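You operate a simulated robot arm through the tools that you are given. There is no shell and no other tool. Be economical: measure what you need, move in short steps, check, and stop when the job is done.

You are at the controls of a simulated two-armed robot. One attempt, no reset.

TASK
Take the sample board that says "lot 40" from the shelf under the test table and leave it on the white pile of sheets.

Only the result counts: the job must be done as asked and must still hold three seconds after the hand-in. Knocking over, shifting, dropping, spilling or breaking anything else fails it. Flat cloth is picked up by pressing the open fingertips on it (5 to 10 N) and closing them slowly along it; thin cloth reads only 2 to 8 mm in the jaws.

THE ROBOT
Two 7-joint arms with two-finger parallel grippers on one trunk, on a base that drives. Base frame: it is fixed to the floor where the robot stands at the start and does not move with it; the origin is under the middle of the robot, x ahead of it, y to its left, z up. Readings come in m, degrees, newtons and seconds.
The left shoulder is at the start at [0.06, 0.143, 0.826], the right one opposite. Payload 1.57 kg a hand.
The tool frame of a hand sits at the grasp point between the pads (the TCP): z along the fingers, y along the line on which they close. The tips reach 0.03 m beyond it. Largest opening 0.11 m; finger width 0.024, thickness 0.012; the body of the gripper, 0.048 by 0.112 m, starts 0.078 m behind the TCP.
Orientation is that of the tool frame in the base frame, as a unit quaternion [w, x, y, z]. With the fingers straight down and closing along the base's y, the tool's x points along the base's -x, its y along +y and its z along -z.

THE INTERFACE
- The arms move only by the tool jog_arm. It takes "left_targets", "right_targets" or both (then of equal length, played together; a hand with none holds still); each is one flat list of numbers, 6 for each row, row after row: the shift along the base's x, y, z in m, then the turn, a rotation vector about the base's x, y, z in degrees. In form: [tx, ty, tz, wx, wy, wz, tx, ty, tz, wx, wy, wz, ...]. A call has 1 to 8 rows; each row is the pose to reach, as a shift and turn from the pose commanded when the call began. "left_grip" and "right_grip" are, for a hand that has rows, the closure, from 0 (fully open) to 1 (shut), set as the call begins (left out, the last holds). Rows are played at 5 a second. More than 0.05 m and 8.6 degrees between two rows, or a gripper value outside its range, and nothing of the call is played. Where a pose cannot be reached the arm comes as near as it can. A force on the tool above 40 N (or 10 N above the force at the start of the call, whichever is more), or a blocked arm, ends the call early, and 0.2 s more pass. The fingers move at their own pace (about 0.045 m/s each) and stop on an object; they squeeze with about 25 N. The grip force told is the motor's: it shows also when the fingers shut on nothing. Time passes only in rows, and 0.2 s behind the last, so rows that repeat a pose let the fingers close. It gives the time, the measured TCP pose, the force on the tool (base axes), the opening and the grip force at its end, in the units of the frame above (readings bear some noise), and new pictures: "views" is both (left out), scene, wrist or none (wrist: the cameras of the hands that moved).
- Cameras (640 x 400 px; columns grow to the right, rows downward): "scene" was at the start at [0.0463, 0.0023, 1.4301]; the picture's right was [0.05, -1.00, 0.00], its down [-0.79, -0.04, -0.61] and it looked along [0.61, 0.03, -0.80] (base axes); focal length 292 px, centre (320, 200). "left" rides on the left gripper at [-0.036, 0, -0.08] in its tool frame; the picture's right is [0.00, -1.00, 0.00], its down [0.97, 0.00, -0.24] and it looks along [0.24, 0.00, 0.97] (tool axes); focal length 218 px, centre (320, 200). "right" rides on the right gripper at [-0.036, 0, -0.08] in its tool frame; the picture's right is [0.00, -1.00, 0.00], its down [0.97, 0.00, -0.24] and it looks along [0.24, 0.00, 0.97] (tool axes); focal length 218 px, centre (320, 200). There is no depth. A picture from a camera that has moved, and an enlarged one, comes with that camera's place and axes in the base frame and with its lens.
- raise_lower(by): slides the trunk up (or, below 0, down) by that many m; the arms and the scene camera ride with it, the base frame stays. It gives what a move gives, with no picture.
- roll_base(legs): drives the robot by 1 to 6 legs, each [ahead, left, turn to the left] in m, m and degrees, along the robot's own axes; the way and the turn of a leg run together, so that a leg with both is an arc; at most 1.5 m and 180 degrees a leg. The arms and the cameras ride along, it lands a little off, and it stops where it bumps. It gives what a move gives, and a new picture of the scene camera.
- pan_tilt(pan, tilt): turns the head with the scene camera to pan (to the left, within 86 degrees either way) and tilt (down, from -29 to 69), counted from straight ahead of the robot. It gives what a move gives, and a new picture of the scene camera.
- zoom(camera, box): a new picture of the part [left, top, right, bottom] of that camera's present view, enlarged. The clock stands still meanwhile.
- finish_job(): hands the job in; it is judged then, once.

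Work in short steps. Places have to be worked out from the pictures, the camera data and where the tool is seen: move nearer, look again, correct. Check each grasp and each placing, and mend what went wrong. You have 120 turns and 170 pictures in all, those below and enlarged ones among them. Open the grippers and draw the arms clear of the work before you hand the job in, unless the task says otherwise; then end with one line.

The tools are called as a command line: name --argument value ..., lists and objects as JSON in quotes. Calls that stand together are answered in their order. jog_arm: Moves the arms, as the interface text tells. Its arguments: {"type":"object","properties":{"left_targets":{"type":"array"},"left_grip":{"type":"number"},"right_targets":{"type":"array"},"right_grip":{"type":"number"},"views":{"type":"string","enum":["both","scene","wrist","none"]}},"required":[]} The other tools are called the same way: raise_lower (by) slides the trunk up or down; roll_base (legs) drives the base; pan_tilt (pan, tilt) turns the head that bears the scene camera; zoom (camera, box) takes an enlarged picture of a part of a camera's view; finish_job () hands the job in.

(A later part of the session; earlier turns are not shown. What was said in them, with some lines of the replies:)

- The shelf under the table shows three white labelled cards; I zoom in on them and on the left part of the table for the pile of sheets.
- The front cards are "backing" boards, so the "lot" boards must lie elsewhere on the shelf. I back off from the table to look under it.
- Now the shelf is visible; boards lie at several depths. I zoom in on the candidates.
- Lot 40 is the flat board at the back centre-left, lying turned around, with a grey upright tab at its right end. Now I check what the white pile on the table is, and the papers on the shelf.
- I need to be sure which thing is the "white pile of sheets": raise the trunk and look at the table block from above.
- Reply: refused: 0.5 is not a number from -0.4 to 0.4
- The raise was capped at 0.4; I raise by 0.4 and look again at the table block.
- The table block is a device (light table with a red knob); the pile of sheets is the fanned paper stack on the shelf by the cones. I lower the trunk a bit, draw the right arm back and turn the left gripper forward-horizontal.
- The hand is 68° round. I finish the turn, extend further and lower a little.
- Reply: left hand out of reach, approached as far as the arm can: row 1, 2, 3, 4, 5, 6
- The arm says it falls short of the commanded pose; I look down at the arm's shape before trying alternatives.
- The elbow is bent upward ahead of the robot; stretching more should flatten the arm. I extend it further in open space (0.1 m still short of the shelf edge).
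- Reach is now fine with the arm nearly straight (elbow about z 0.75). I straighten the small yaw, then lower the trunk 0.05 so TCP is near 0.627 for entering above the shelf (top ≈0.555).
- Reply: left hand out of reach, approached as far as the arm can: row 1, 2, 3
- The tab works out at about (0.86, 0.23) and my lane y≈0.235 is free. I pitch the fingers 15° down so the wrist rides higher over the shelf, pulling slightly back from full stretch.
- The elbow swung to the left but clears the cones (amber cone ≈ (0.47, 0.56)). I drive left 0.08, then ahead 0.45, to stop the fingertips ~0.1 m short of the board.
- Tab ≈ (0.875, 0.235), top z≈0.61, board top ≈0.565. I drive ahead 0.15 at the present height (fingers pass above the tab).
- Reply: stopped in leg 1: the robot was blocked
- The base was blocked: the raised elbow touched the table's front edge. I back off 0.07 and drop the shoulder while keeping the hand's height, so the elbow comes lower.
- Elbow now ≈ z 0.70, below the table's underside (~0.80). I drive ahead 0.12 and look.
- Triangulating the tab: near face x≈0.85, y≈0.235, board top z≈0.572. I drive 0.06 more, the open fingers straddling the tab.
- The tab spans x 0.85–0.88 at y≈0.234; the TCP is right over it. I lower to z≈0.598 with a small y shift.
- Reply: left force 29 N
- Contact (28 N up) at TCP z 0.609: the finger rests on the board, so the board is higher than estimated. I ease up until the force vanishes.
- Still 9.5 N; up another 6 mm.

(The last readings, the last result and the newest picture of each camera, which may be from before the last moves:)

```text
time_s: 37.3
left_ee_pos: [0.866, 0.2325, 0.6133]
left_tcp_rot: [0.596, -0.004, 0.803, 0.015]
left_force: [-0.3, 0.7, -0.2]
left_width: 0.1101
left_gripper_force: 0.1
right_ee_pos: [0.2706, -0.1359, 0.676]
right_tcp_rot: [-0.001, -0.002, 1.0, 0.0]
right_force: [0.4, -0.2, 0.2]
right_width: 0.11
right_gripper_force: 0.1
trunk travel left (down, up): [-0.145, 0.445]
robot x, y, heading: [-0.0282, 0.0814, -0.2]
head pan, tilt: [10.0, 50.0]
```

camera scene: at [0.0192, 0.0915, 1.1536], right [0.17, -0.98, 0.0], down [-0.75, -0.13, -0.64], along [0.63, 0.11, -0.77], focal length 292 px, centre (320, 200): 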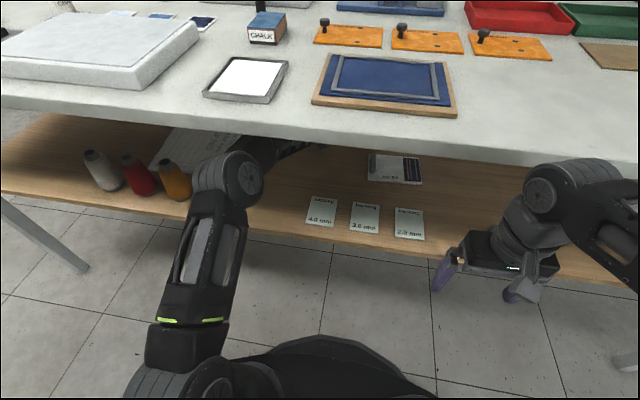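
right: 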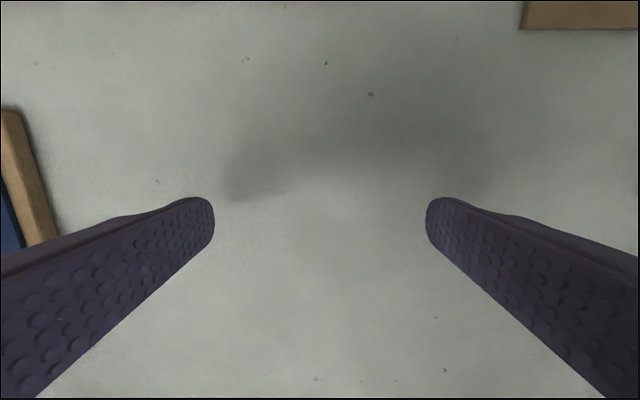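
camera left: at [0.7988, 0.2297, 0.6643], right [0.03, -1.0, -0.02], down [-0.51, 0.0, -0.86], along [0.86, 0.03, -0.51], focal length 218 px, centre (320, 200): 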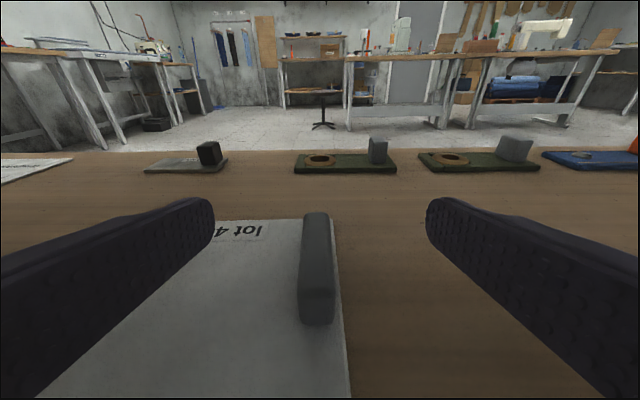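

Free of contact at z 0.613. I close slowly on the tab with repeated rows.

jog_arm --left_targets '[0, 0, 0, 0, 0, 0, 0, 0, 0, 0, 0, 0, 0, 0, 0, 0, 0, 0, 0, 0, 0, 0, 0, 0, 0, 0, 0, 0, 0, 0, 0, 0, 0, 0, 0, 0]' --left_grip 1 --views "wrist"

```text
time_s: 38.7
left_ee_pos: [0.8668, 0.2319, 0.6149]
left_tcp_rot: [0.597, -0.004, 0.802, 0.015]
left_force: [-0.3, -0.2, -0.2]
left_width: 0.0
left_gripper_force: 7.7
right_ee_pos: [0.2716, -0.1357, 0.6756]
right_tcp_rot: [-0.001, -0.001, 1.0, 0.0]
right_force: [0.5, -0.2, 0.2]
right_width: 0.1102
right_gripper_force: 0.1
trunk travel left (down, up): [-0.145, 0.445]
robot x, y, heading: [-0.029, 0.0773, 0.2]
head pan, tilt: [10.0, 50.0]
camera left: at [0.7989, 0.23, 0.6724], right [0.03, -1.0, -0.02], down [-0.51, 0.0, -0.86], along [0.86, 0.03, -0.51], focal length 218 px, centre (320, 200)
```

left: 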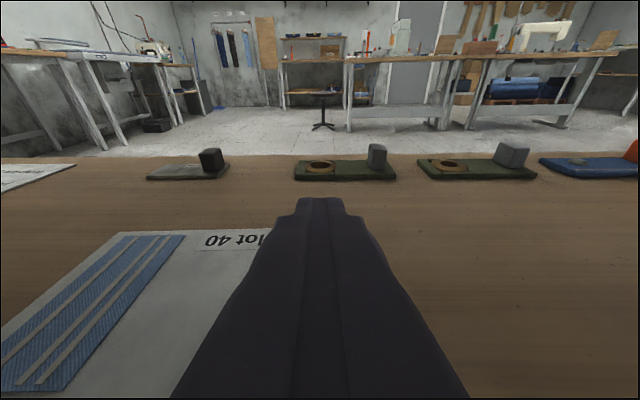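

The fingers shut on nothing: they passed above the tab, so the earlier contact was elsewhere. I inspect the arm near the cones and pile.

zoom --camera "scene" --box '[60, 110, 360, 260]'

zoom --camera "left" --box '[200, 140, 440, 290]'

```text
2.13 times, centred on (210, 185) of scene
camera zoom: at [0.0193, 0.0915, 1.1536], right [0.17, -0.98, 0.0], down [-0.75, -0.13, -0.64], along [0.63, 0.11, -0.77], focal length 622 px, centre (555, 232)
```

zoom: 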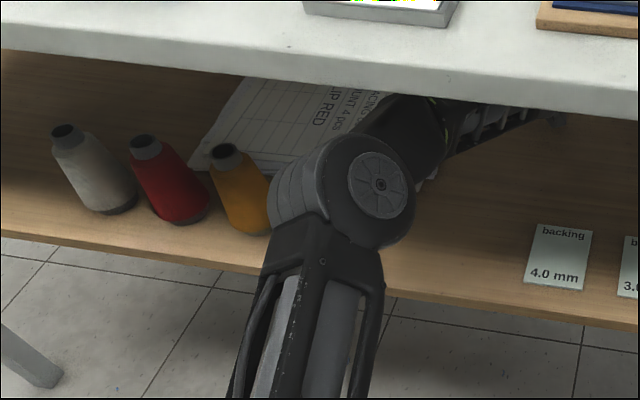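

```text
2.67 times, centred on (320, 215) of left
camera zoom: at [0.7989, 0.23, 0.6724], right [0.03, -1.0, -0.02], down [-0.51, 0.0, -0.86], along [0.86, 0.03, -0.51], focal length 582 px, centre (320, 160)
```

zoom: 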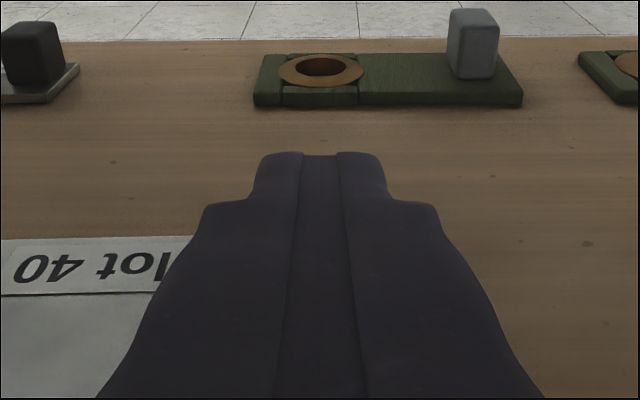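

Re-triangulating the board corner gives board top ≈0.555, so the tab top is ≈0.59 and the block came from elsewhere on the arm. I reopen, rise slightly and pitch the fingers 10° more downward so the wrist rides higher.

jog_arm --left_targets '[0, 0, 0.005, 0, 0, 0, 0, 0, 0.01, 0, 0, 0, 0, 0, 0.01, 0, 5, 0, 0, 0, 0.01, 0, 10, 0, 0, 0, 0.01, 0, 10, 0, 0, 0, 0.01, 0, 10, 0]' --left_grip 0

```text
time_s: 40.1
left_ee_pos: [0.8666, 0.2318, 0.6249]
left_tcp_rot: [0.524, -0.003, 0.852, 0.015]
left_force: [0.2, 0.7, 1.1]
left_width: 0.1102
left_gripper_force: 0.1
right_ee_pos: [0.2699, -0.1361, 0.6751]
right_tcp_rot: [-0.001, -0.001, 1.0, 0.001]
right_force: [-0.1, 0.2, 0.8]
right_width: 0.1101
right_gripper_force: 0.0
trunk travel left (down, up): [-0.145, 0.445]
robot x, y, heading: [-0.0255, 0.0798, -0.2]
head pan, tilt: [10.0, 50.0]
camera scene: at [0.0193, 0.0915, 1.1536], right [0.17, -0.98, 0.0], down [-0.75, -0.13, -0.64], along [0.63, 0.11, -0.77], focal length 292 px, centre (320, 200)
camera left: at [0.8104, 0.2299, 0.693], right [0.02, -1.0, -0.02], down [-0.65, 0.0, -0.76], along [0.76, 0.03, -0.65], focal length 218 px, centre (320, 200)
```

scene: 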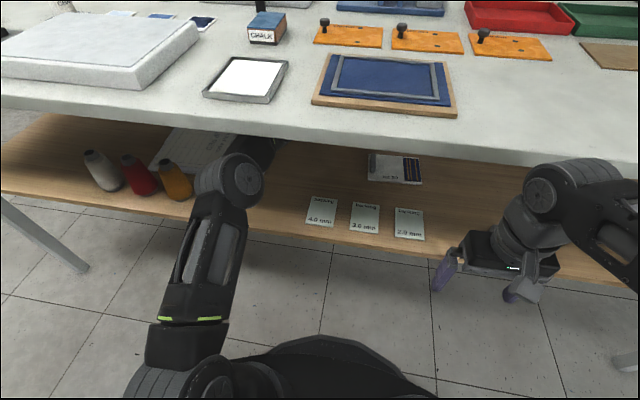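
left: 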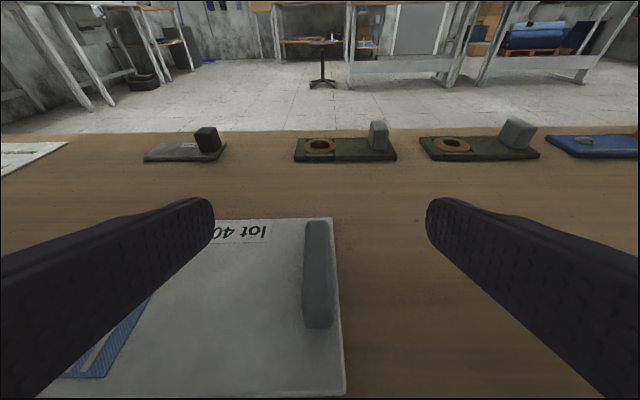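

Tab centre now reads x≈0.883, y≈0.234. I lower in small steps with a 1 cm forward shift and watch for force.

jog_arm --left_targets '[0.003, 0.002, -0.008, 0, 0, 0, 0.007, 0.002, -0.016, 0, 0, 0, 0.01, 0.002, -0.022, 0, 0, 0, 0.01, 0.002, -0.028, 0, 0, 0, 0.01, 0.002, -0.033, 0, 0, 0]' --views "wrist"

```text
time_s: 41.3
left_ee_pos: [0.8765, 0.2333, 0.5912]
left_tcp_rot: [0.524, -0.002, 0.851, 0.015]
left_force: [0.3, 0.0, 0.0]
left_width: 0.11
left_gripper_force: 0.0
right_ee_pos: [0.271, -0.1364, 0.675]
right_tcp_rot: [-0.001, 0.0, 1.0, 0.0]
right_force: [-0.8, -0.1, -0.5]
right_width: 0.11
right_gripper_force: 0.0
trunk travel left (down, up): [-0.145, 0.445]
robot x, y, heading: [-0.0314, 0.0793, 0.0]
head pan, tilt: [10.0, 50.0]
camera left: at [0.821, 0.2317, 0.6593], right [0.02, -1.0, -0.02], down [-0.65, 0.0, -0.76], along [0.76, 0.03, -0.65], focal length 218 px, centre (320, 200)
```

left: 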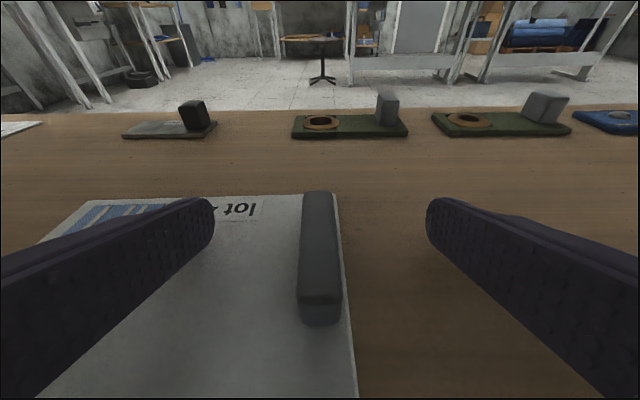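

No contact at z 0.591. I lower another 6 mm, checking force.

jog_arm --left_targets '[0, 0, -0.003, 0, 0, 0, 0, 0, -0.006, 0, 0, 0]' --views "none"

```text
time_s: 41.9
left_ee_pos: [0.8772, 0.2356, 0.5882]
left_tcp_rot: [0.526, -0.002, 0.85, 0.016]
left_force: [-0.4, -0.5, 8.7]
left_width: 0.1096
left_gripper_force: 0.1
right_ee_pos: [0.2703, -0.1377, 0.6763]
right_tcp_rot: [0.0, -0.001, 1.0, 0.0]
right_force: [-0.2, -0.3, -0.8]
right_width: 0.1102
right_gripper_force: 0.1
trunk travel left (down, up): [-0.145, 0.445]
robot x, y, heading: [-0.0259, 0.0778, 0.1]
head pan, tilt: [10.0, 50.0]
```

Light touch on the board at 0.588. I rise 3 mm and close on the tab.

jog_arm --left_targets '[0, 0, 0.003, 0, 0, 0, 0, 0, 0.003, 0, 0, 0]' --views "none"

jog_arm --left_targets '[0, 0, 0, 0, 0, 0, 0, 0, 0, 0, 0, 0, 0, 0, 0, 0, 0, 0, 0, 0, 0, 0, 0, 0, 0, 0, 0, 0, 0, 0, 0, 0, 0, 0, 0, 0]' --left_grip 1 --views "wrist"

```text
time_s: 42.5
left_ee_pos: [0.8759, 0.2351, 0.5888]
left_tcp_rot: [0.524, -0.004, 0.852, 0.017]
left_force: [1.7, -0.3, 4.8]
left_width: 0.1097
left_gripper_force: 0.1
right_ee_pos: [0.2708, -0.1352, 0.675]
right_tcp_rot: [0.0, -0.001, 1.0, 0.0]
right_force: [-0.4, -0.1, 0.3]
right_width: 0.1101
right_gripper_force: 0.0
trunk travel left (down, up): [-0.145, 0.445]
robot x, y, heading: [-0.0305, 0.0831, 0.2]
head pan, tilt: [10.0, 50.0]
```

```text
time_s: 43.9
left_ee_pos: [0.8769, 0.2345, 0.59]
left_tcp_rot: [0.525, -0.003, 0.851, 0.015]
left_force: [1.3, -1.8, 8.9]
left_width: 0.0199
left_gripper_force: 20.7
right_ee_pos: [0.2722, -0.1361, 0.6761]
right_tcp_rot: [0.0, -0.001, 1.0, 0.0]
right_force: [0.0, 0.2, 0.2]
right_width: 0.11
right_gripper_force: 0.1
trunk travel left (down, up): [-0.145, 0.445]
robot x, y, heading: [-0.0327, 0.077, -0.0]
head pan, tilt: [10.0, 50.0]
camera left: at [0.82, 0.232, 0.6581], right [0.02, -1.0, -0.02], down [-0.65, 0.0, -0.76], along [0.76, 0.03, -0.65], focal length 218 px, centre (320, 200)
```

left: 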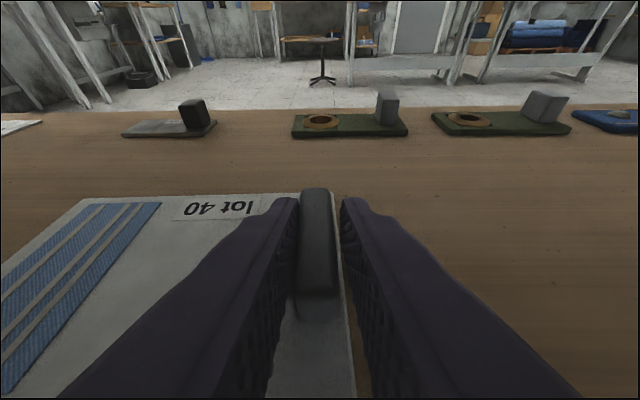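

Gripped: width 0.020, 20 N. I lift straight up about 5 cm gently and check the board hangs level.

jog_arm --left_targets '[0, 0, 0.008, 0, 0, 0, 0, 0, 0.018, 0, 0, 0, 0, 0, 0.03, 0, 0, 0, 0, 0, 0.042, 0, 0, 0, 0, 0, 0.055, 0, 0, 0, 0, 0, 0.055, 0, 0, 0]'

```text
time_s: 45.3
left_ee_pos: [0.8742, 0.2355, 0.6437]
left_tcp_rot: [0.524, -0.003, 0.851, 0.016]
left_force: [-0.5, 0.6, 0.9]
left_width: 0.0
left_gripper_force: 21.5
right_ee_pos: [0.2724, -0.1372, 0.6756]
right_tcp_rot: [-0.002, -0.001, 1.0, 0.0]
right_force: [0.5, -0.4, 0.9]
right_width: 0.11
right_gripper_force: 0.1
trunk travel left (down, up): [-0.145, 0.445]
robot x, y, heading: [-0.0285, 0.0771, -0.4]
head pan, tilt: [10.0, 50.0]
camera scene: at [0.0192, 0.0915, 1.1536], right [0.17, -0.98, 0.0], down [-0.75, -0.13, -0.64], along [0.63, 0.11, -0.77], focal length 292 px, centre (320, 200)
camera left: at [0.8187, 0.2323, 0.7115], right [0.02, -1.0, -0.02], down [-0.65, 0.0, -0.76], along [0.76, 0.03, -0.65], focal length 218 px, centre (320, 200)
```

scene: 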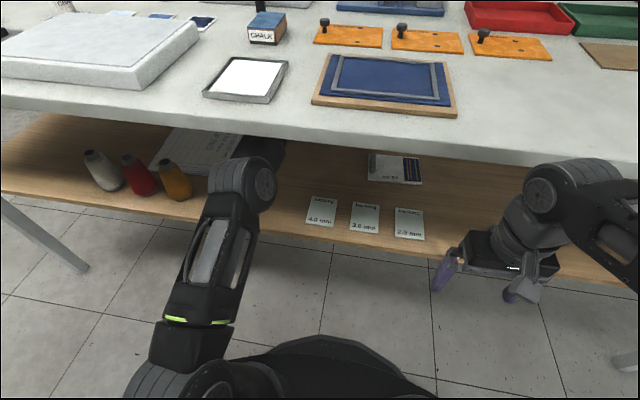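
left: 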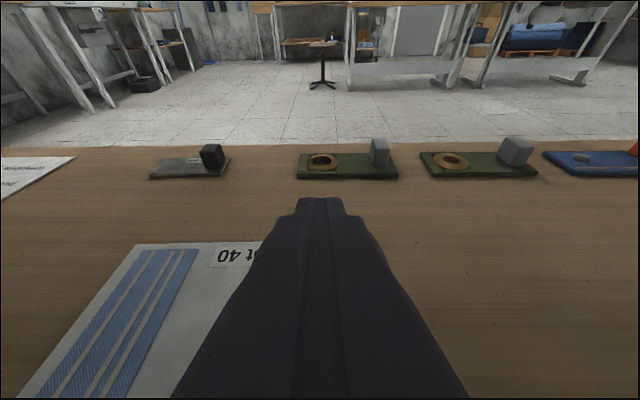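

The tab slipped out during the lift (width 0); the board seems back in place. I open and inspect the tab and board closely.

jog_arm --left_targets '[0, 0, 0, 0, 0, 0, 0, 0, 0, 0, 0, 0, 0, 0, 0, 0, 0, 0, 0, 0, 0, 0, 0, 0, 0, 0, 0, 0, 0, 0]' --left_grip 0 --views "none"

zoom --camera "left" --box '[180, 190, 420, 340]'

zoom --camera "left" --box '[0, 0, 640, 400]'

```text
time_s: 46.5
left_ee_pos: [0.8763, 0.235, 0.6432]
left_tcp_rot: [0.524, -0.002, 0.852, 0.015]
left_force: [-0.9, 0.8, -0.5]
left_width: 0.1039
left_gripper_force: 0.3
right_ee_pos: [0.2712, -0.1359, 0.6749]
right_tcp_rot: [-0.001, -0.001, 1.0, 0.0]
right_force: [0.1, 1.2, 0.7]
right_width: 0.1098
right_gripper_force: 0.0
trunk travel left (down, up): [-0.145, 0.445]
robot x, y, heading: [-0.0249, 0.0781, 0.1]
head pan, tilt: [10.0, 50.0]
```

```text
2.67 times, centred on (300, 265) of left
camera zoom: at [0.8187, 0.2325, 0.7115], right [0.02, -1.0, -0.02], down [-0.65, 0.0, -0.76], along [0.76, 0.03, -0.65], focal length 582 px, centre (373, 27)
```

zoom: 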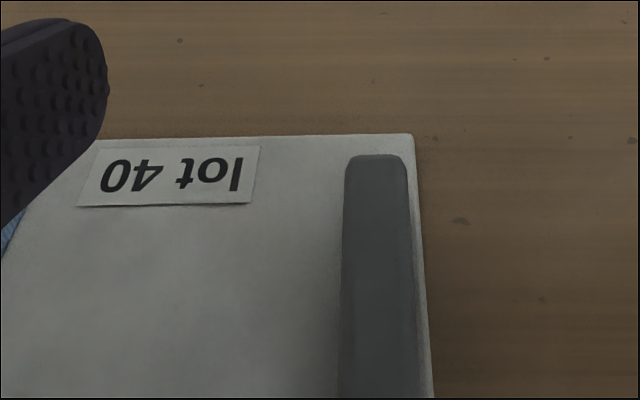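

```text
1.00 times, centred on (320, 200) of left
camera zoom: at [0.8187, 0.2325, 0.7115], right [0.02, -1.0, -0.02], down [-0.65, 0.0, -0.76], along [0.76, 0.03, -0.65], focal length 218 px, centre (320, 200)
```

zoom: 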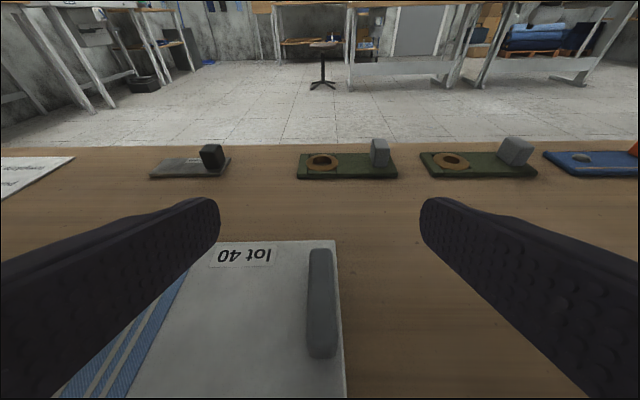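

The board lies undisturbed; the tab is only ~28 mm tall (z 0.564–0.592), x 0.854–0.905. I'll regrip with a steeper pitch so the tips cover the tab's full height: pitch +10°, TCP to ≈(0.866, 0.235, 0.602) first.

jog_arm --left_targets '[-0.005, 0, -0.005, 0, 5, 0, -0.01, 0, -0.015, 0, 10, 0, -0.01, 0, -0.025, 0, 10, 0, -0.01, 0, -0.035, 0, 10, 0, -0.01, 0, -0.042, 0, 10, 0]' --left_grip 0 --views "wrist"

```text
time_s: 47.7
left_ee_pos: [0.8668, 0.2354, 0.6003]
left_tcp_rot: [0.448, -0.002, 0.894, 0.016]
left_force: [-0.7, 0.9, 0.0]
left_width: 0.1099
left_gripper_force: 0.1
right_ee_pos: [0.272, -0.136, 0.6756]
right_tcp_rot: [-0.001, 0.0, 1.0, 0.0]
right_force: [0.1, 0.7, 0.2]
right_width: 0.1098
right_gripper_force: 0.1
trunk travel left (down, up): [-0.145, 0.445]
robot x, y, heading: [-0.0299, 0.0814, 0.2]
head pan, tilt: [10.0, 50.0]
camera left: at [0.8221, 0.233, 0.6782], right [0.02, -1.0, -0.03], down [-0.77, 0.0, -0.63], along [0.63, 0.03, -0.77], focal length 218 px, centre (320, 200)
```

left: 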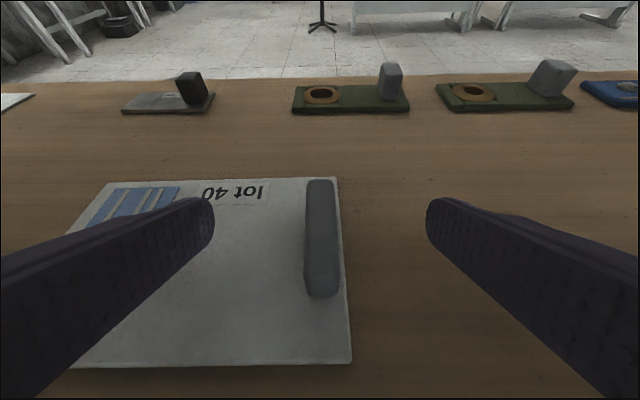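

Geometry good. I lower in 3 mm steps until a light touch.

jog_arm --left_targets '[0, 0, -0.003, 0, 0, 0, 0, 0, -0.006, 0, 0, 0, 0, 0, -0.009, 0, 0, 0]' --views "none"

```text
time_s: 48.5
left_ee_pos: [0.8659, 0.2349, 0.5932]
left_tcp_rot: [0.448, -0.002, 0.894, 0.017]
left_force: [-0.1, -0.3, 0.0]
left_width: 0.1101
left_gripper_force: 0.1
right_ee_pos: [0.271, -0.1359, 0.6757]
right_tcp_rot: [-0.001, -0.001, 1.0, 0.001]
right_force: [0.4, 0.0, 1.0]
right_width: 0.1099
right_gripper_force: 0.0
trunk travel left (down, up): [-0.145, 0.445]
robot x, y, heading: [-0.0298, 0.0803, 0.3]
head pan, tilt: [10.0, 50.0]
```

jog_arm --left_targets '[0, 0, -0.002, 0, 0, 0, 0, 0, -0.004, 0, 0, 0]' --views "none"

```text
time_s: 49.1
left_ee_pos: [0.8666, 0.2353, 0.5914]
left_tcp_rot: [0.451, -0.001, 0.893, 0.017]
left_force: [-0.9, 1.9, 7.9]
left_width: 0.11
left_gripper_force: 0.1
right_ee_pos: [0.2705, -0.1356, 0.6749]
right_tcp_rot: [0.0, -0.001, 1.0, 0.0]
right_force: [0.7, -0.3, 0.0]
right_width: 0.1102
right_gripper_force: 0.0
trunk travel left (down, up): [-0.145, 0.445]
robot x, y, heading: [-0.0292, 0.0787, 0.0]
head pan, tilt: [10.0, 50.0]
```

Light touch at 0.591 (board under the tips). Up 2 mm, close, and hold.

jog_arm --left_targets '[0, 0, 0.0025, 0, 0, 0, 0, 0, 0.0025, 0, 0, 0]' --views "none"

jog_arm --left_targets '[0, 0, 0, 0, 0, 0, 0, 0, 0, 0, 0, 0, 0, 0, 0, 0, 0, 0, 0, 0, 0, 0, 0, 0, 0, 0, 0, 0, 0, 0, 0, 0, 0, 0, 0, 0, 0, 0, 0, 0, 0, 0]' --left_grip 1 --views "wrist"

jog_arm --left_targets '[0, 0, 0.003, 0, 0, 0, 0, 0, 0.006, 0, 0, 0, 0, 0, 0.009, 0, 0, 0, 0, 0, 0.012, 0, 0, 0]' --views "wrist"

```text
time_s: 49.7
left_ee_pos: [0.8667, 0.2357, 0.5912]
left_tcp_rot: [0.449, -0.001, 0.894, 0.016]
left_force: [1.9, 1.5, 7.7]
left_width: 0.1101
left_gripper_force: 0.1
right_ee_pos: [0.2708, -0.1353, 0.6753]
right_tcp_rot: [0.0, -0.001, 1.0, 0.0]
right_force: [0.5, -0.2, -0.2]
right_width: 0.1098
right_gripper_force: 0.1
trunk travel left (down, up): [-0.145, 0.445]
robot x, y, heading: [-0.0296, 0.0791, 0.1]
head pan, tilt: [10.0, 50.0]
```

```text
time_s: 51.3
left_ee_pos: [0.8664, 0.2345, 0.5928]
left_tcp_rot: [0.449, -0.001, 0.893, 0.015]
left_force: [0.8, -3.9, 11.8]
left_width: 0.0196
left_gripper_force: 24.8
right_ee_pos: [0.2703, -0.1371, 0.6754]
right_tcp_rot: [0.0, -0.001, 1.0, 0.0]
right_force: [0.3, 0.1, 0.3]
right_width: 0.1101
right_gripper_force: 0.1
trunk travel left (down, up): [-0.145, 0.445]
robot x, y, heading: [-0.026, 0.0754, -0.1]
head pan, tilt: [10.0, 50.0]
camera left: at [0.822, 0.2316, 0.6698], right [0.02, -1.0, -0.03], down [-0.77, 0.0, -0.64], along [0.64, 0.03, -0.77], focal length 218 px, centre (320, 200)
```

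left: 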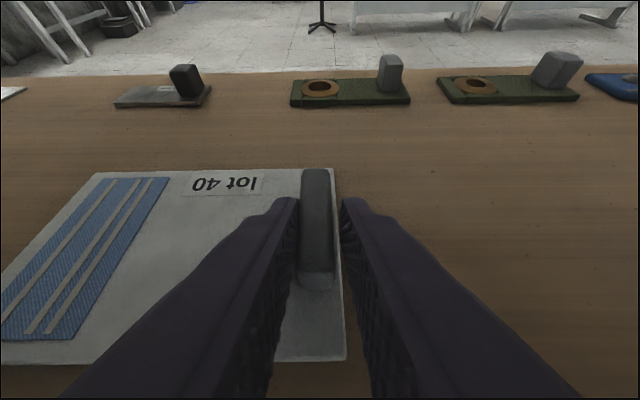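

```text
time_s: 52.3
left_ee_pos: [0.8658, 0.2356, 0.6006]
left_tcp_rot: [0.447, -0.002, 0.894, 0.016]
left_force: [0.4, -0.3, -1.1]
left_width: 0.0157
left_gripper_force: 24.8
right_ee_pos: [0.2708, -0.135, 0.6763]
right_tcp_rot: [-0.001, -0.001, 1.0, -0.001]
right_force: [0.3, 0.2, 0.9]
right_width: 0.1103
right_gripper_force: 0.0
trunk travel left (down, up): [-0.145, 0.445]
robot x, y, heading: [-0.0313, 0.078, 0.0]
head pan, tilt: [10.0, 50.0]
camera left: at [0.8228, 0.2328, 0.6783], right [0.02, -1.0, -0.03], down [-0.78, 0.0, -0.63], along [0.63, 0.03, -0.77], focal length 218 px, centre (320, 200)
```

left: 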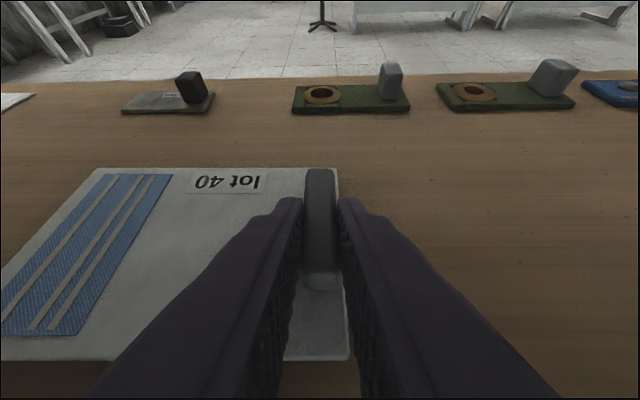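

After a 1 cm lift the board stays fixed relative to the hand with width 0.0157, so it's coming along. I continue slowly.

jog_arm --left_targets '[0, 0, 0.003, 0, 0, 0, 0, 0, 0.006, 0, 0, 0, 0, 0, 0.009, 0, 0, 0, 0, 0, 0.013, 0, 0, 0, 0, 0, 0.017, 0, 0, 0, 0, 0, 0.017, 0, 0, 0]' --views "wrist"

```text
time_s: 53.7
left_ee_pos: [0.8662, 0.2367, 0.6198]
left_tcp_rot: [0.448, -0.001, 0.894, 0.015]
left_force: [0.1, 0.0, -0.8]
left_width: 0.0154
left_gripper_force: 25.0
right_ee_pos: [0.2714, -0.1362, 0.6749]
right_tcp_rot: [-0.001, -0.001, 1.0, 0.0]
right_force: [-0.6, -0.5, -0.1]
right_width: 0.1102
right_gripper_force: 0.0
trunk travel left (down, up): [-0.145, 0.445]
robot x, y, heading: [-0.026, 0.0805, 0.0]
head pan, tilt: [10.0, 50.0]
camera left: at [0.8228, 0.2322, 0.6961], right [0.02, -1.0, -0.03], down [-0.77, 0.0, -0.63], along [0.63, 0.03, -0.77], focal length 218 px, centre (320, 200)
```

left: 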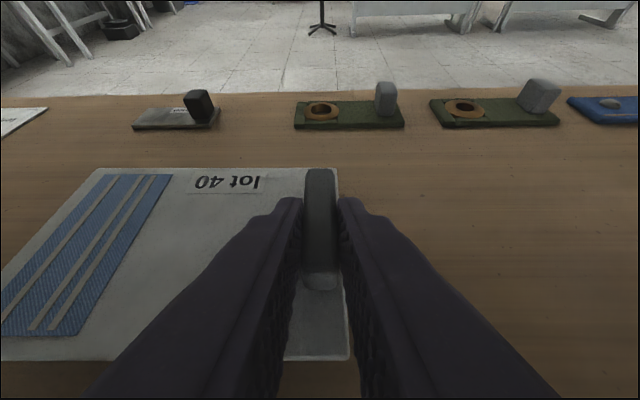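

Held firmly (~0.1 kg). I rise 1.5 cm more, then drive an arc to the right with a 28° left turn; that swings the board over the pile while the elbow stays away from the cones.

jog_arm --left_targets '[0, 0, 0.005, 0, 0, 0, 0, 0, 0.01, 0, 0, 0, 0, 0, 0.015, 0, 0, 0]' --views "none"

roll_base --legs '[[-0.024, -0.095, 14]]'

zoom --camera "left" --box '[0, 0, 640, 400]'

```text
time_s: 54.5
left_ee_pos: [0.8661, 0.2354, 0.633]
left_tcp_rot: [0.447, -0.002, 0.894, 0.017]
left_force: [-0.1, -0.6, -1.2]
left_width: 0.0156
left_gripper_force: 25.4
right_ee_pos: [0.2708, -0.1357, 0.6755]
right_tcp_rot: [-0.001, -0.001, 1.0, 0.001]
right_force: [0.6, 0.1, 1.3]
right_width: 0.11
right_gripper_force: 0.1
trunk travel left (down, up): [-0.145, 0.445]
robot x, y, heading: [-0.0273, 0.0793, 0.1]
head pan, tilt: [10.0, 50.0]
```

```text
time_s: 55.7
left_ee_pos: [0.7911, 0.3462, 0.6344]
left_tcp_rot: [0.443, -0.107, 0.888, 0.068]
left_force: [-0.1, -0.5, -1.5]
left_width: 0.0158
left_gripper_force: 24.7
right_ee_pos: [0.3011, -0.1557, 0.6758]
right_tcp_rot: [0.0, -0.119, 0.993, 0.0]
right_force: [-0.8, -0.4, -1.0]
right_width: 0.1101
right_gripper_force: 0.1
trunk travel left (down, up): [-0.145, 0.445]
robot x, y, heading: [-0.0408, -0.0192, 13.7]
head pan, tilt: [10.0, 50.0]
camera scene: at [0.0029, 0.0051, 1.1536], right [0.4, -0.92, 0.0], down [-0.7, -0.31, -0.64], along [0.59, 0.26, -0.77], focal length 292 px, centre (320, 200)
```

scene: 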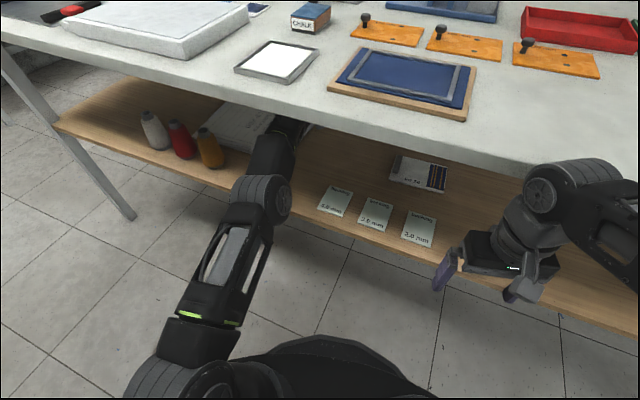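

```text
1.00 times, centred on (320, 200) of left
camera zoom: at [0.7493, 0.3337, 0.7107], right [0.25, -0.97, -0.03], down [-0.75, -0.18, -0.63], along [0.61, 0.18, -0.77], focal length 218 px, centre (320, 200)
```

zoom: 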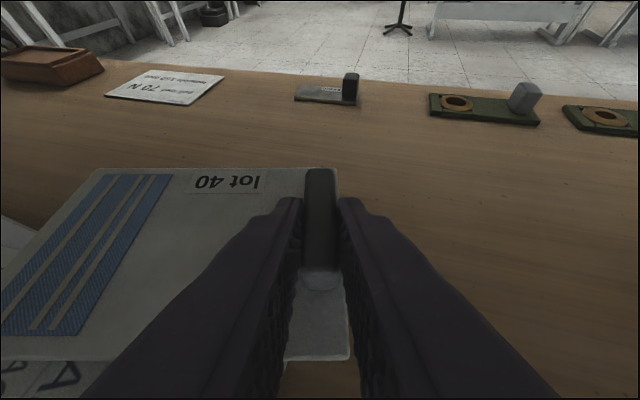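

Board hangs level and the arm clears the amber cone. I make the second half of the arc.

roll_base --legs '[[-0.02, -0.0945, 14.3]]'

zoom --camera "left" --box '[0, 0, 640, 400]'

zoom --camera "scene" --box '[120, 60, 360, 210]'

```text
time_s: 56.8
left_ee_pos: [0.7274, 0.4105, 0.6335]
left_tcp_rot: [0.435, -0.18, 0.876, 0.104]
left_force: [0.6, 0.1, -1.1]
left_width: 0.0156
left_gripper_force: 25.4
right_ee_pos: [0.323, -0.1628, 0.6753]
right_tcp_rot: [-0.002, -0.203, 0.979, -0.001]
right_force: [-0.3, 0.4, -0.7]
right_width: 0.1102
right_gripper_force: 0.0
trunk travel left (down, up): [-0.145, 0.445]
robot x, y, heading: [-0.0367, -0.0809, 22.8]
head pan, tilt: [10.0, 50.0]
stopped in leg 1: the robot was blocked; the commanded pose is now the measured one
camera scene: at [0.0038, -0.053, 1.1538], right [0.54, -0.84, 0.0], down [-0.64, -0.42, -0.64], along [0.54, 0.35, -0.77], focal length 292 px, centre (320, 200)
```

scene: 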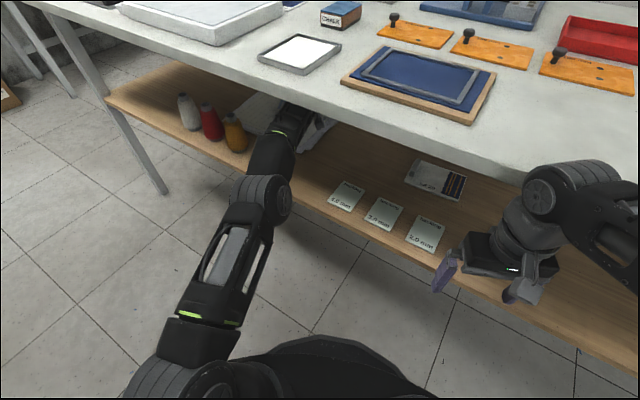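

```text
1.00 times, centred on (320, 200) of left
camera zoom: at [0.6885, 0.392, 0.7105], right [0.41, -0.91, -0.03], down [-0.71, -0.3, -0.63], along [0.57, 0.28, -0.77], focal length 218 px, centre (320, 200)
```

zoom: 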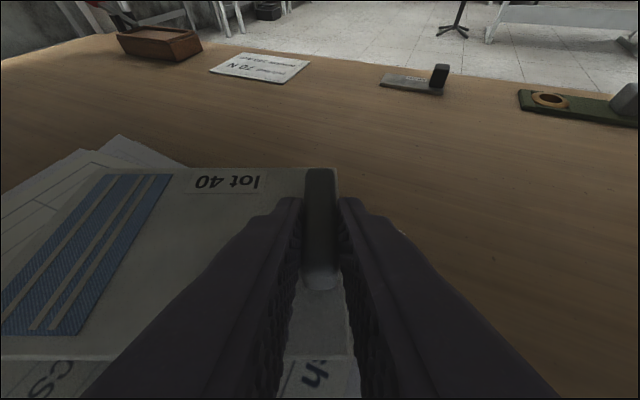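

```text
2.67 times, centred on (240, 135) of scene
camera zoom: at [0.0038, -0.053, 1.1538], right [0.54, -0.84, 0.0], down [-0.64, -0.42, -0.64], along [0.54, 0.35, -0.77], focal length 777 px, centre (533, 373)
```

zoom: 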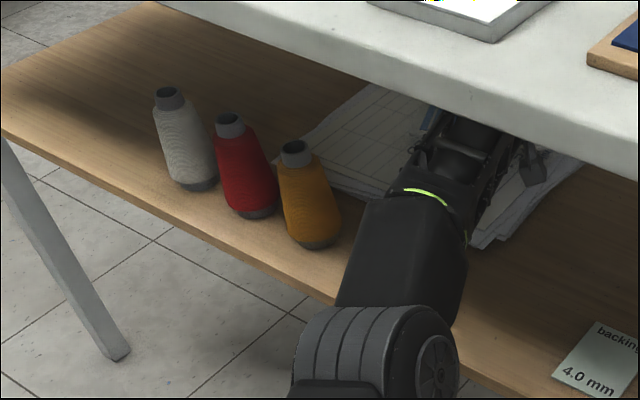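

The base stopped: the right arm's wrist joint reached the table edge. The board is already mostly over the pile; I shift the base back 0.04 and left 0.055, which moves away from the edge and centres the board on the pile.

roll_base --legs '[[-0.04, 0.0, 0], [0, 0.055, 0]]'

zoom --camera "left" --box '[0, 0, 640, 400]'

zoom --camera "scene" --box '[120, 60, 360, 210]'

```text
time_s: 58.2
left_ee_pos: [0.6697, 0.4449, 0.6324]
left_tcp_rot: [0.435, -0.18, 0.876, 0.105]
left_force: [0.1, 0.2, -2.1]
left_width: 0.0156
left_gripper_force: 24.7
right_ee_pos: [0.2652, -0.1281, 0.6743]
right_tcp_rot: [-0.003, -0.201, 0.98, -0.001]
right_force: [-0.6, 1.4, -0.7]
right_width: 0.1101
right_gripper_force: 0.1
trunk travel left (down, up): [-0.145, 0.445]
robot x, y, heading: [-0.0901, -0.0492, 22.9]
head pan, tilt: [10.0, 50.0]
camera scene: at [-0.053, -0.0182, 1.1536], right [0.54, -0.84, 0.0], down [-0.64, -0.42, -0.64], along [0.54, 0.35, -0.77], focal length 292 px, centre (320, 200)
```

scene: 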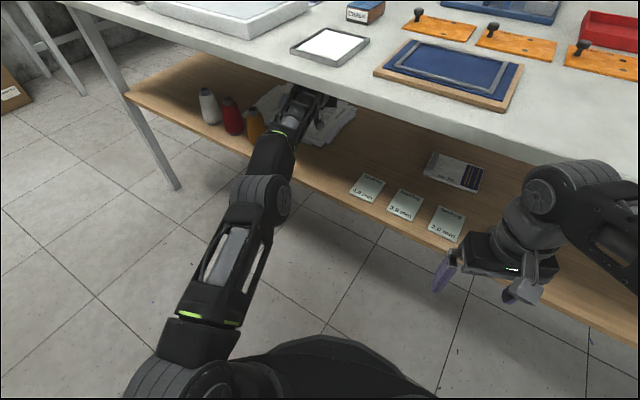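

```text
1.00 times, centred on (320, 200) of left
camera zoom: at [0.6314, 0.4262, 0.7095], right [0.4, -0.91, -0.03], down [-0.72, -0.3, -0.63], along [0.57, 0.27, -0.77], focal length 218 px, centre (320, 200)
```

zoom: 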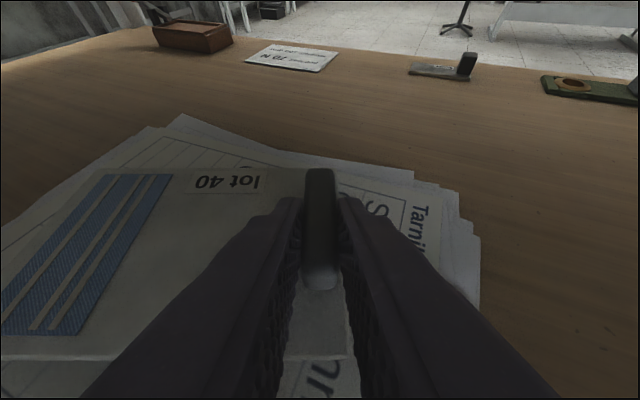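

```text
2.67 times, centred on (240, 135) of scene
camera zoom: at [-0.053, -0.0182, 1.1536], right [0.54, -0.84, 0.0], down [-0.64, -0.42, -0.64], along [0.54, 0.35, -0.77], focal length 777 px, centre (533, 373)
```

zoom: 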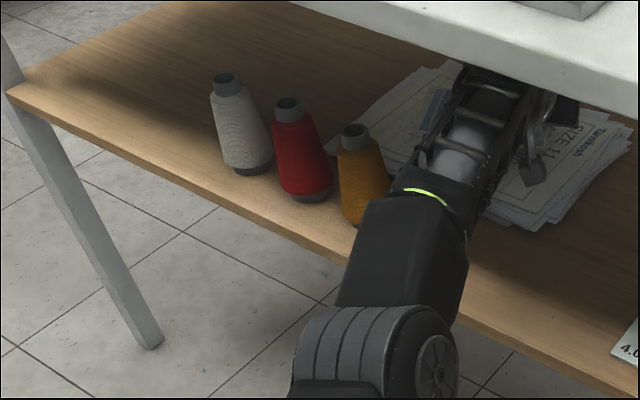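

The board is well inside the pile outline. I lower in small steps, watching the force.

jog_arm --left_targets '[0, 0, -0.004, 0, 0, 0, 0, 0, -0.008, 0, 0, 0, 0, 0, -0.012, 0, 0, 0, 0, 0, -0.016, 0, 0, 0]' --views "wrist"

```text
time_s: 59.2
left_ee_pos: [0.6698, 0.4452, 0.6156]
left_tcp_rot: [0.434, -0.18, 0.876, 0.104]
left_force: [0.1, -0.1, -0.8]
left_width: 0.0156
left_gripper_force: 24.6
right_ee_pos: [0.2647, -0.1285, 0.6743]
right_tcp_rot: [-0.002, -0.201, 0.98, 0.0]
right_force: [-0.3, -0.4, -1.2]
right_width: 0.11
right_gripper_force: 0.0
trunk travel left (down, up): [-0.145, 0.445]
robot x, y, heading: [-0.0917, -0.0456, 23.2]
head pan, tilt: [10.0, 50.0]
camera left: at [0.6308, 0.426, 0.6928], right [0.4, -0.91, -0.03], down [-0.72, -0.3, -0.63], along [0.57, 0.27, -0.77], focal length 218 px, centre (320, 200)
```

left: 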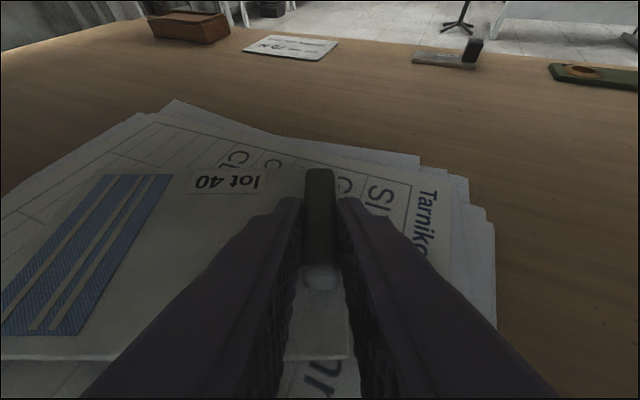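

No contact yet at 0.6156; I go on down in 2–3 mm steps.

jog_arm --left_targets '[0, 0, -0.002, 0, 0, 0, 0, 0, -0.004, 0, 0, 0, 0, 0, -0.006, 0, 0, 0]' --views "none"

```text
time_s: 60.0
left_ee_pos: [0.6697, 0.4454, 0.6094]
left_tcp_rot: [0.435, -0.179, 0.876, 0.105]
left_force: [0.3, -0.9, 0.0]
left_width: 0.0155
left_gripper_force: 24.6
right_ee_pos: [0.2654, -0.1289, 0.6743]
right_tcp_rot: [-0.003, -0.202, 0.979, -0.001]
right_force: [0.6, 0.4, 0.0]
right_width: 0.1097
right_gripper_force: 0.0
trunk travel left (down, up): [-0.145, 0.445]
robot x, y, heading: [-0.097, -0.0497, 23.0]
head pan, tilt: [10.0, 50.0]
```

jog_arm --left_targets '[0, 0, -0.002, 0, 0, 0, 0, 0, -0.003, 0, 0, 0]' --views "none"

```text
time_s: 60.6
left_ee_pos: [0.6707, 0.446, 0.611]
left_tcp_rot: [0.437, -0.18, 0.875, 0.104]
left_force: [0.3, 3.0, 5.7]
left_width: 0.0159
left_gripper_force: 25.1
right_ee_pos: [0.2644, -0.1281, 0.6761]
right_tcp_rot: [-0.001, -0.202, 0.979, 0.0]
right_force: [0.5, 0.9, 0.5]
right_width: 0.1102
right_gripper_force: 0.0
trunk travel left (down, up): [-0.145, 0.445]
robot x, y, heading: [-0.0922, -0.0456, 22.9]
head pan, tilt: [10.0, 50.0]
```

The board has touched down (5.7 N up). I check one picture, then open.

jog_arm --left_targets '[0, 0, 0.001, 0, 0, 0, 0, 0, 0.001, 0, 0, 0]' --views "wrist"

jog_arm --left_targets '[0, 0, 0.001, 0, 0, 0, 0, 0, 0.001, 0, 0, 0, 0, 0, 0.001, 0, 0, 0, 0, 0, 0.001, 0, 0, 0]' --left_grip 0 --views "wrist"

```text
time_s: 61.2
left_ee_pos: [0.6713, 0.4442, 0.611]
left_tcp_rot: [0.436, -0.18, 0.876, 0.104]
left_force: [2.3, 1.9, 8.1]
left_width: 0.0157
left_gripper_force: 25.1
right_ee_pos: [0.2663, -0.1286, 0.6745]
right_tcp_rot: [-0.002, -0.201, 0.98, -0.001]
right_force: [0.0, -0.4, -0.3]
right_width: 0.1102
right_gripper_force: 0.1
trunk travel left (down, up): [-0.145, 0.445]
robot x, y, heading: [-0.0913, -0.0472, 23.0]
head pan, tilt: [10.0, 50.0]
camera left: at [0.6307, 0.4259, 0.687], right [0.4, -0.91, -0.03], down [-0.71, -0.3, -0.63], along [0.57, 0.28, -0.77], focal length 218 px, centre (320, 200)
```

left: 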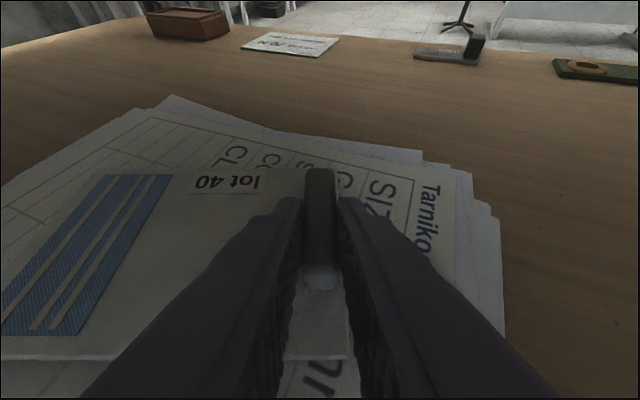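

```text
time_s: 62.2
left_ee_pos: [0.6694, 0.4447, 0.6086]
left_tcp_rot: [0.434, -0.18, 0.877, 0.104]
left_force: [-0.6, -0.4, 0.3]
left_width: 0.1037
left_gripper_force: 0.1
right_ee_pos: [0.2658, -0.1285, 0.6747]
right_tcp_rot: [-0.004, -0.202, 0.979, -0.001]
right_force: [0.3, 0.3, 0.1]
right_width: 0.1099
right_gripper_force: 0.1
trunk travel left (down, up): [-0.145, 0.445]
robot x, y, heading: [-0.092, -0.0445, 23.0]
head pan, tilt: [10.0, 50.0]
camera left: at [0.6307, 0.426, 0.6855], right [0.41, -0.91, -0.03], down [-0.72, -0.3, -0.63], along [0.57, 0.27, -0.78], focal length 218 px, centre (320, 200)
```

left: 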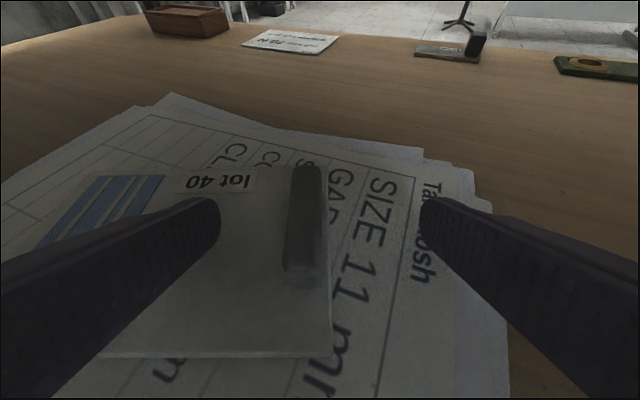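

The board lies on the pile, and the sheets look undisturbed. I rise 2.5 cm and drive straight back out.

jog_arm --left_targets '[0, 0, 0.008, 0, 0, 0, 0, 0, 0.016, 0, 0, 0, 0, 0, 0.025, 0, 0, 0]' --views "none"

roll_base --legs '[[-0.5, 0, 0]]'

pan_tilt --pan -5 --tilt 30

```text
time_s: 63.0
left_ee_pos: [0.6693, 0.4441, 0.6346]
left_tcp_rot: [0.435, -0.179, 0.877, 0.103]
left_force: [0.1, 0.0, -1.0]
left_width: 0.11
left_gripper_force: 0.0
right_ee_pos: [0.2659, -0.1295, 0.6733]
right_tcp_rot: [-0.003, -0.2, 0.98, 0.0]
right_force: [-0.2, -0.1, 1.1]
right_width: 0.1102
right_gripper_force: 0.1
trunk travel left (down, up): [-0.145, 0.445]
robot x, y, heading: [-0.0877, -0.0439, 23.0]
head pan, tilt: [10.0, 50.0]
```

```text
time_s: 66.0
left_ee_pos: [0.2065, 0.2477, 0.6359]
left_tcp_rot: [0.435, -0.178, 0.877, 0.103]
left_force: [-0.7, -0.7, -0.4]
left_width: 0.1098
left_gripper_force: 0.1
right_ee_pos: [-0.1992, -0.3266, 0.6739]
right_tcp_rot: [-0.002, -0.2, 0.98, 0.0]
right_force: [0.0, -0.1, 0.0]
right_width: 0.1099
right_gripper_force: 0.1
trunk travel left (down, up): [-0.145, 0.445]
robot x, y, heading: [-0.5556, -0.243, 22.8]
head pan, tilt: [10.0, 50.0]
camera scene: at [-0.5174, -0.2148, 1.1536], right [0.54, -0.84, 0.0], down [-0.64, -0.42, -0.64], along [0.54, 0.35, -0.77], focal length 292 px, centre (320, 200)
```

scene: 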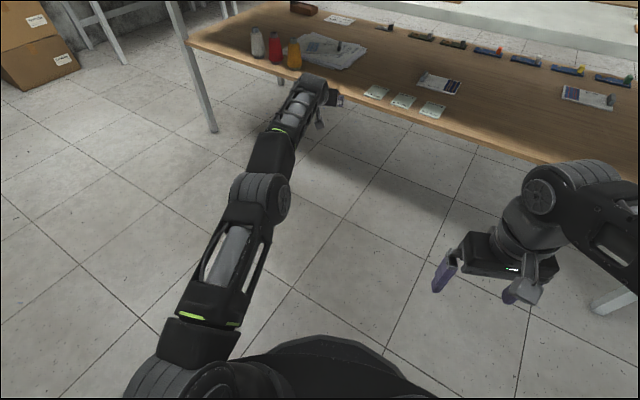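

```text
time_s: 66.8
left_ee_pos: [0.2048, 0.2481, 0.6339]
left_tcp_rot: [0.435, -0.179, 0.876, 0.104]
left_force: [-0.1, 0.3, 0.1]
left_width: 0.1101
left_gripper_force: 0.0
right_ee_pos: [-0.1985, -0.3256, 0.6738]
right_tcp_rot: [-0.003, -0.2, 0.98, -0.001]
right_force: [-0.6, 0.7, -0.8]
right_width: 0.1098
right_gripper_force: 0.0
trunk travel left (down, up): [-0.145, 0.445]
robot x, y, heading: [-0.5548, -0.2458, 22.9]
head pan, tilt: [-5.0, 30.0]
camera scene: at [-0.4961, -0.2288, 1.1831], right [0.31, -0.95, 0.0], down [-0.48, -0.15, -0.87], along [0.82, 0.27, -0.5], focal length 292 px, centre (320, 200)
```

scene: 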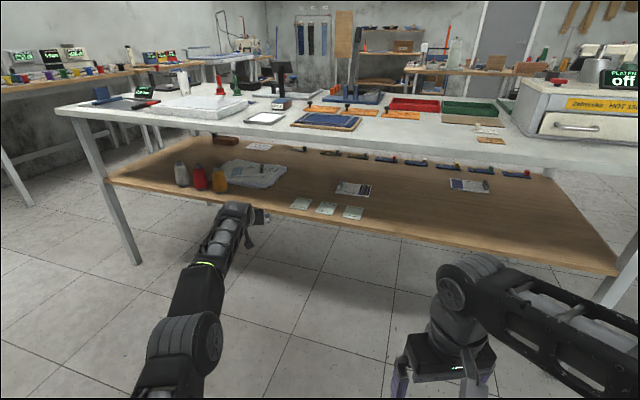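

The arm is clear. I check the final state of the pile and the board.

zoom --camera "scene" --box '[160, 130, 320, 220]'

```text
4.00 times, centred on (240, 175) of scene
camera zoom: at [-0.4961, -0.2288, 1.1831], right [0.31, -0.95, 0.0], down [-0.48, -0.15, -0.87], along [0.82, 0.27, -0.5], focal length 1166 px, centre (640, 300)
```

zoom: 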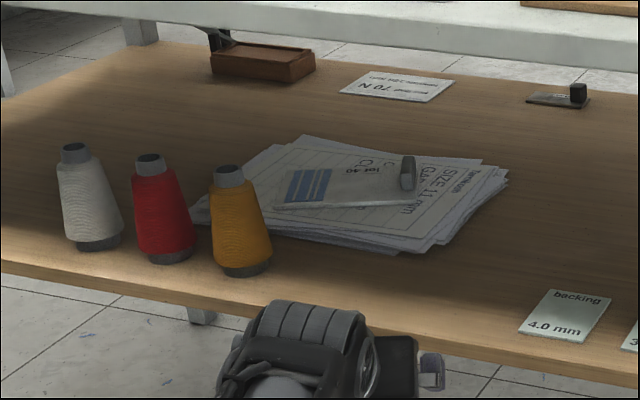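

The lot 40 board lies fully on the paper pile, the cones and other items stand as before, and both grippers are open and clear. I hand in.

finish_job

```text
The job is handed in.
```

I put the "lot 40" sample board flat on the white pile of paper sheets on the shelf; both grippers are open and clear, and twice an arm touched the table's front edge lightly, though nothing looks shifted in the final pictures.
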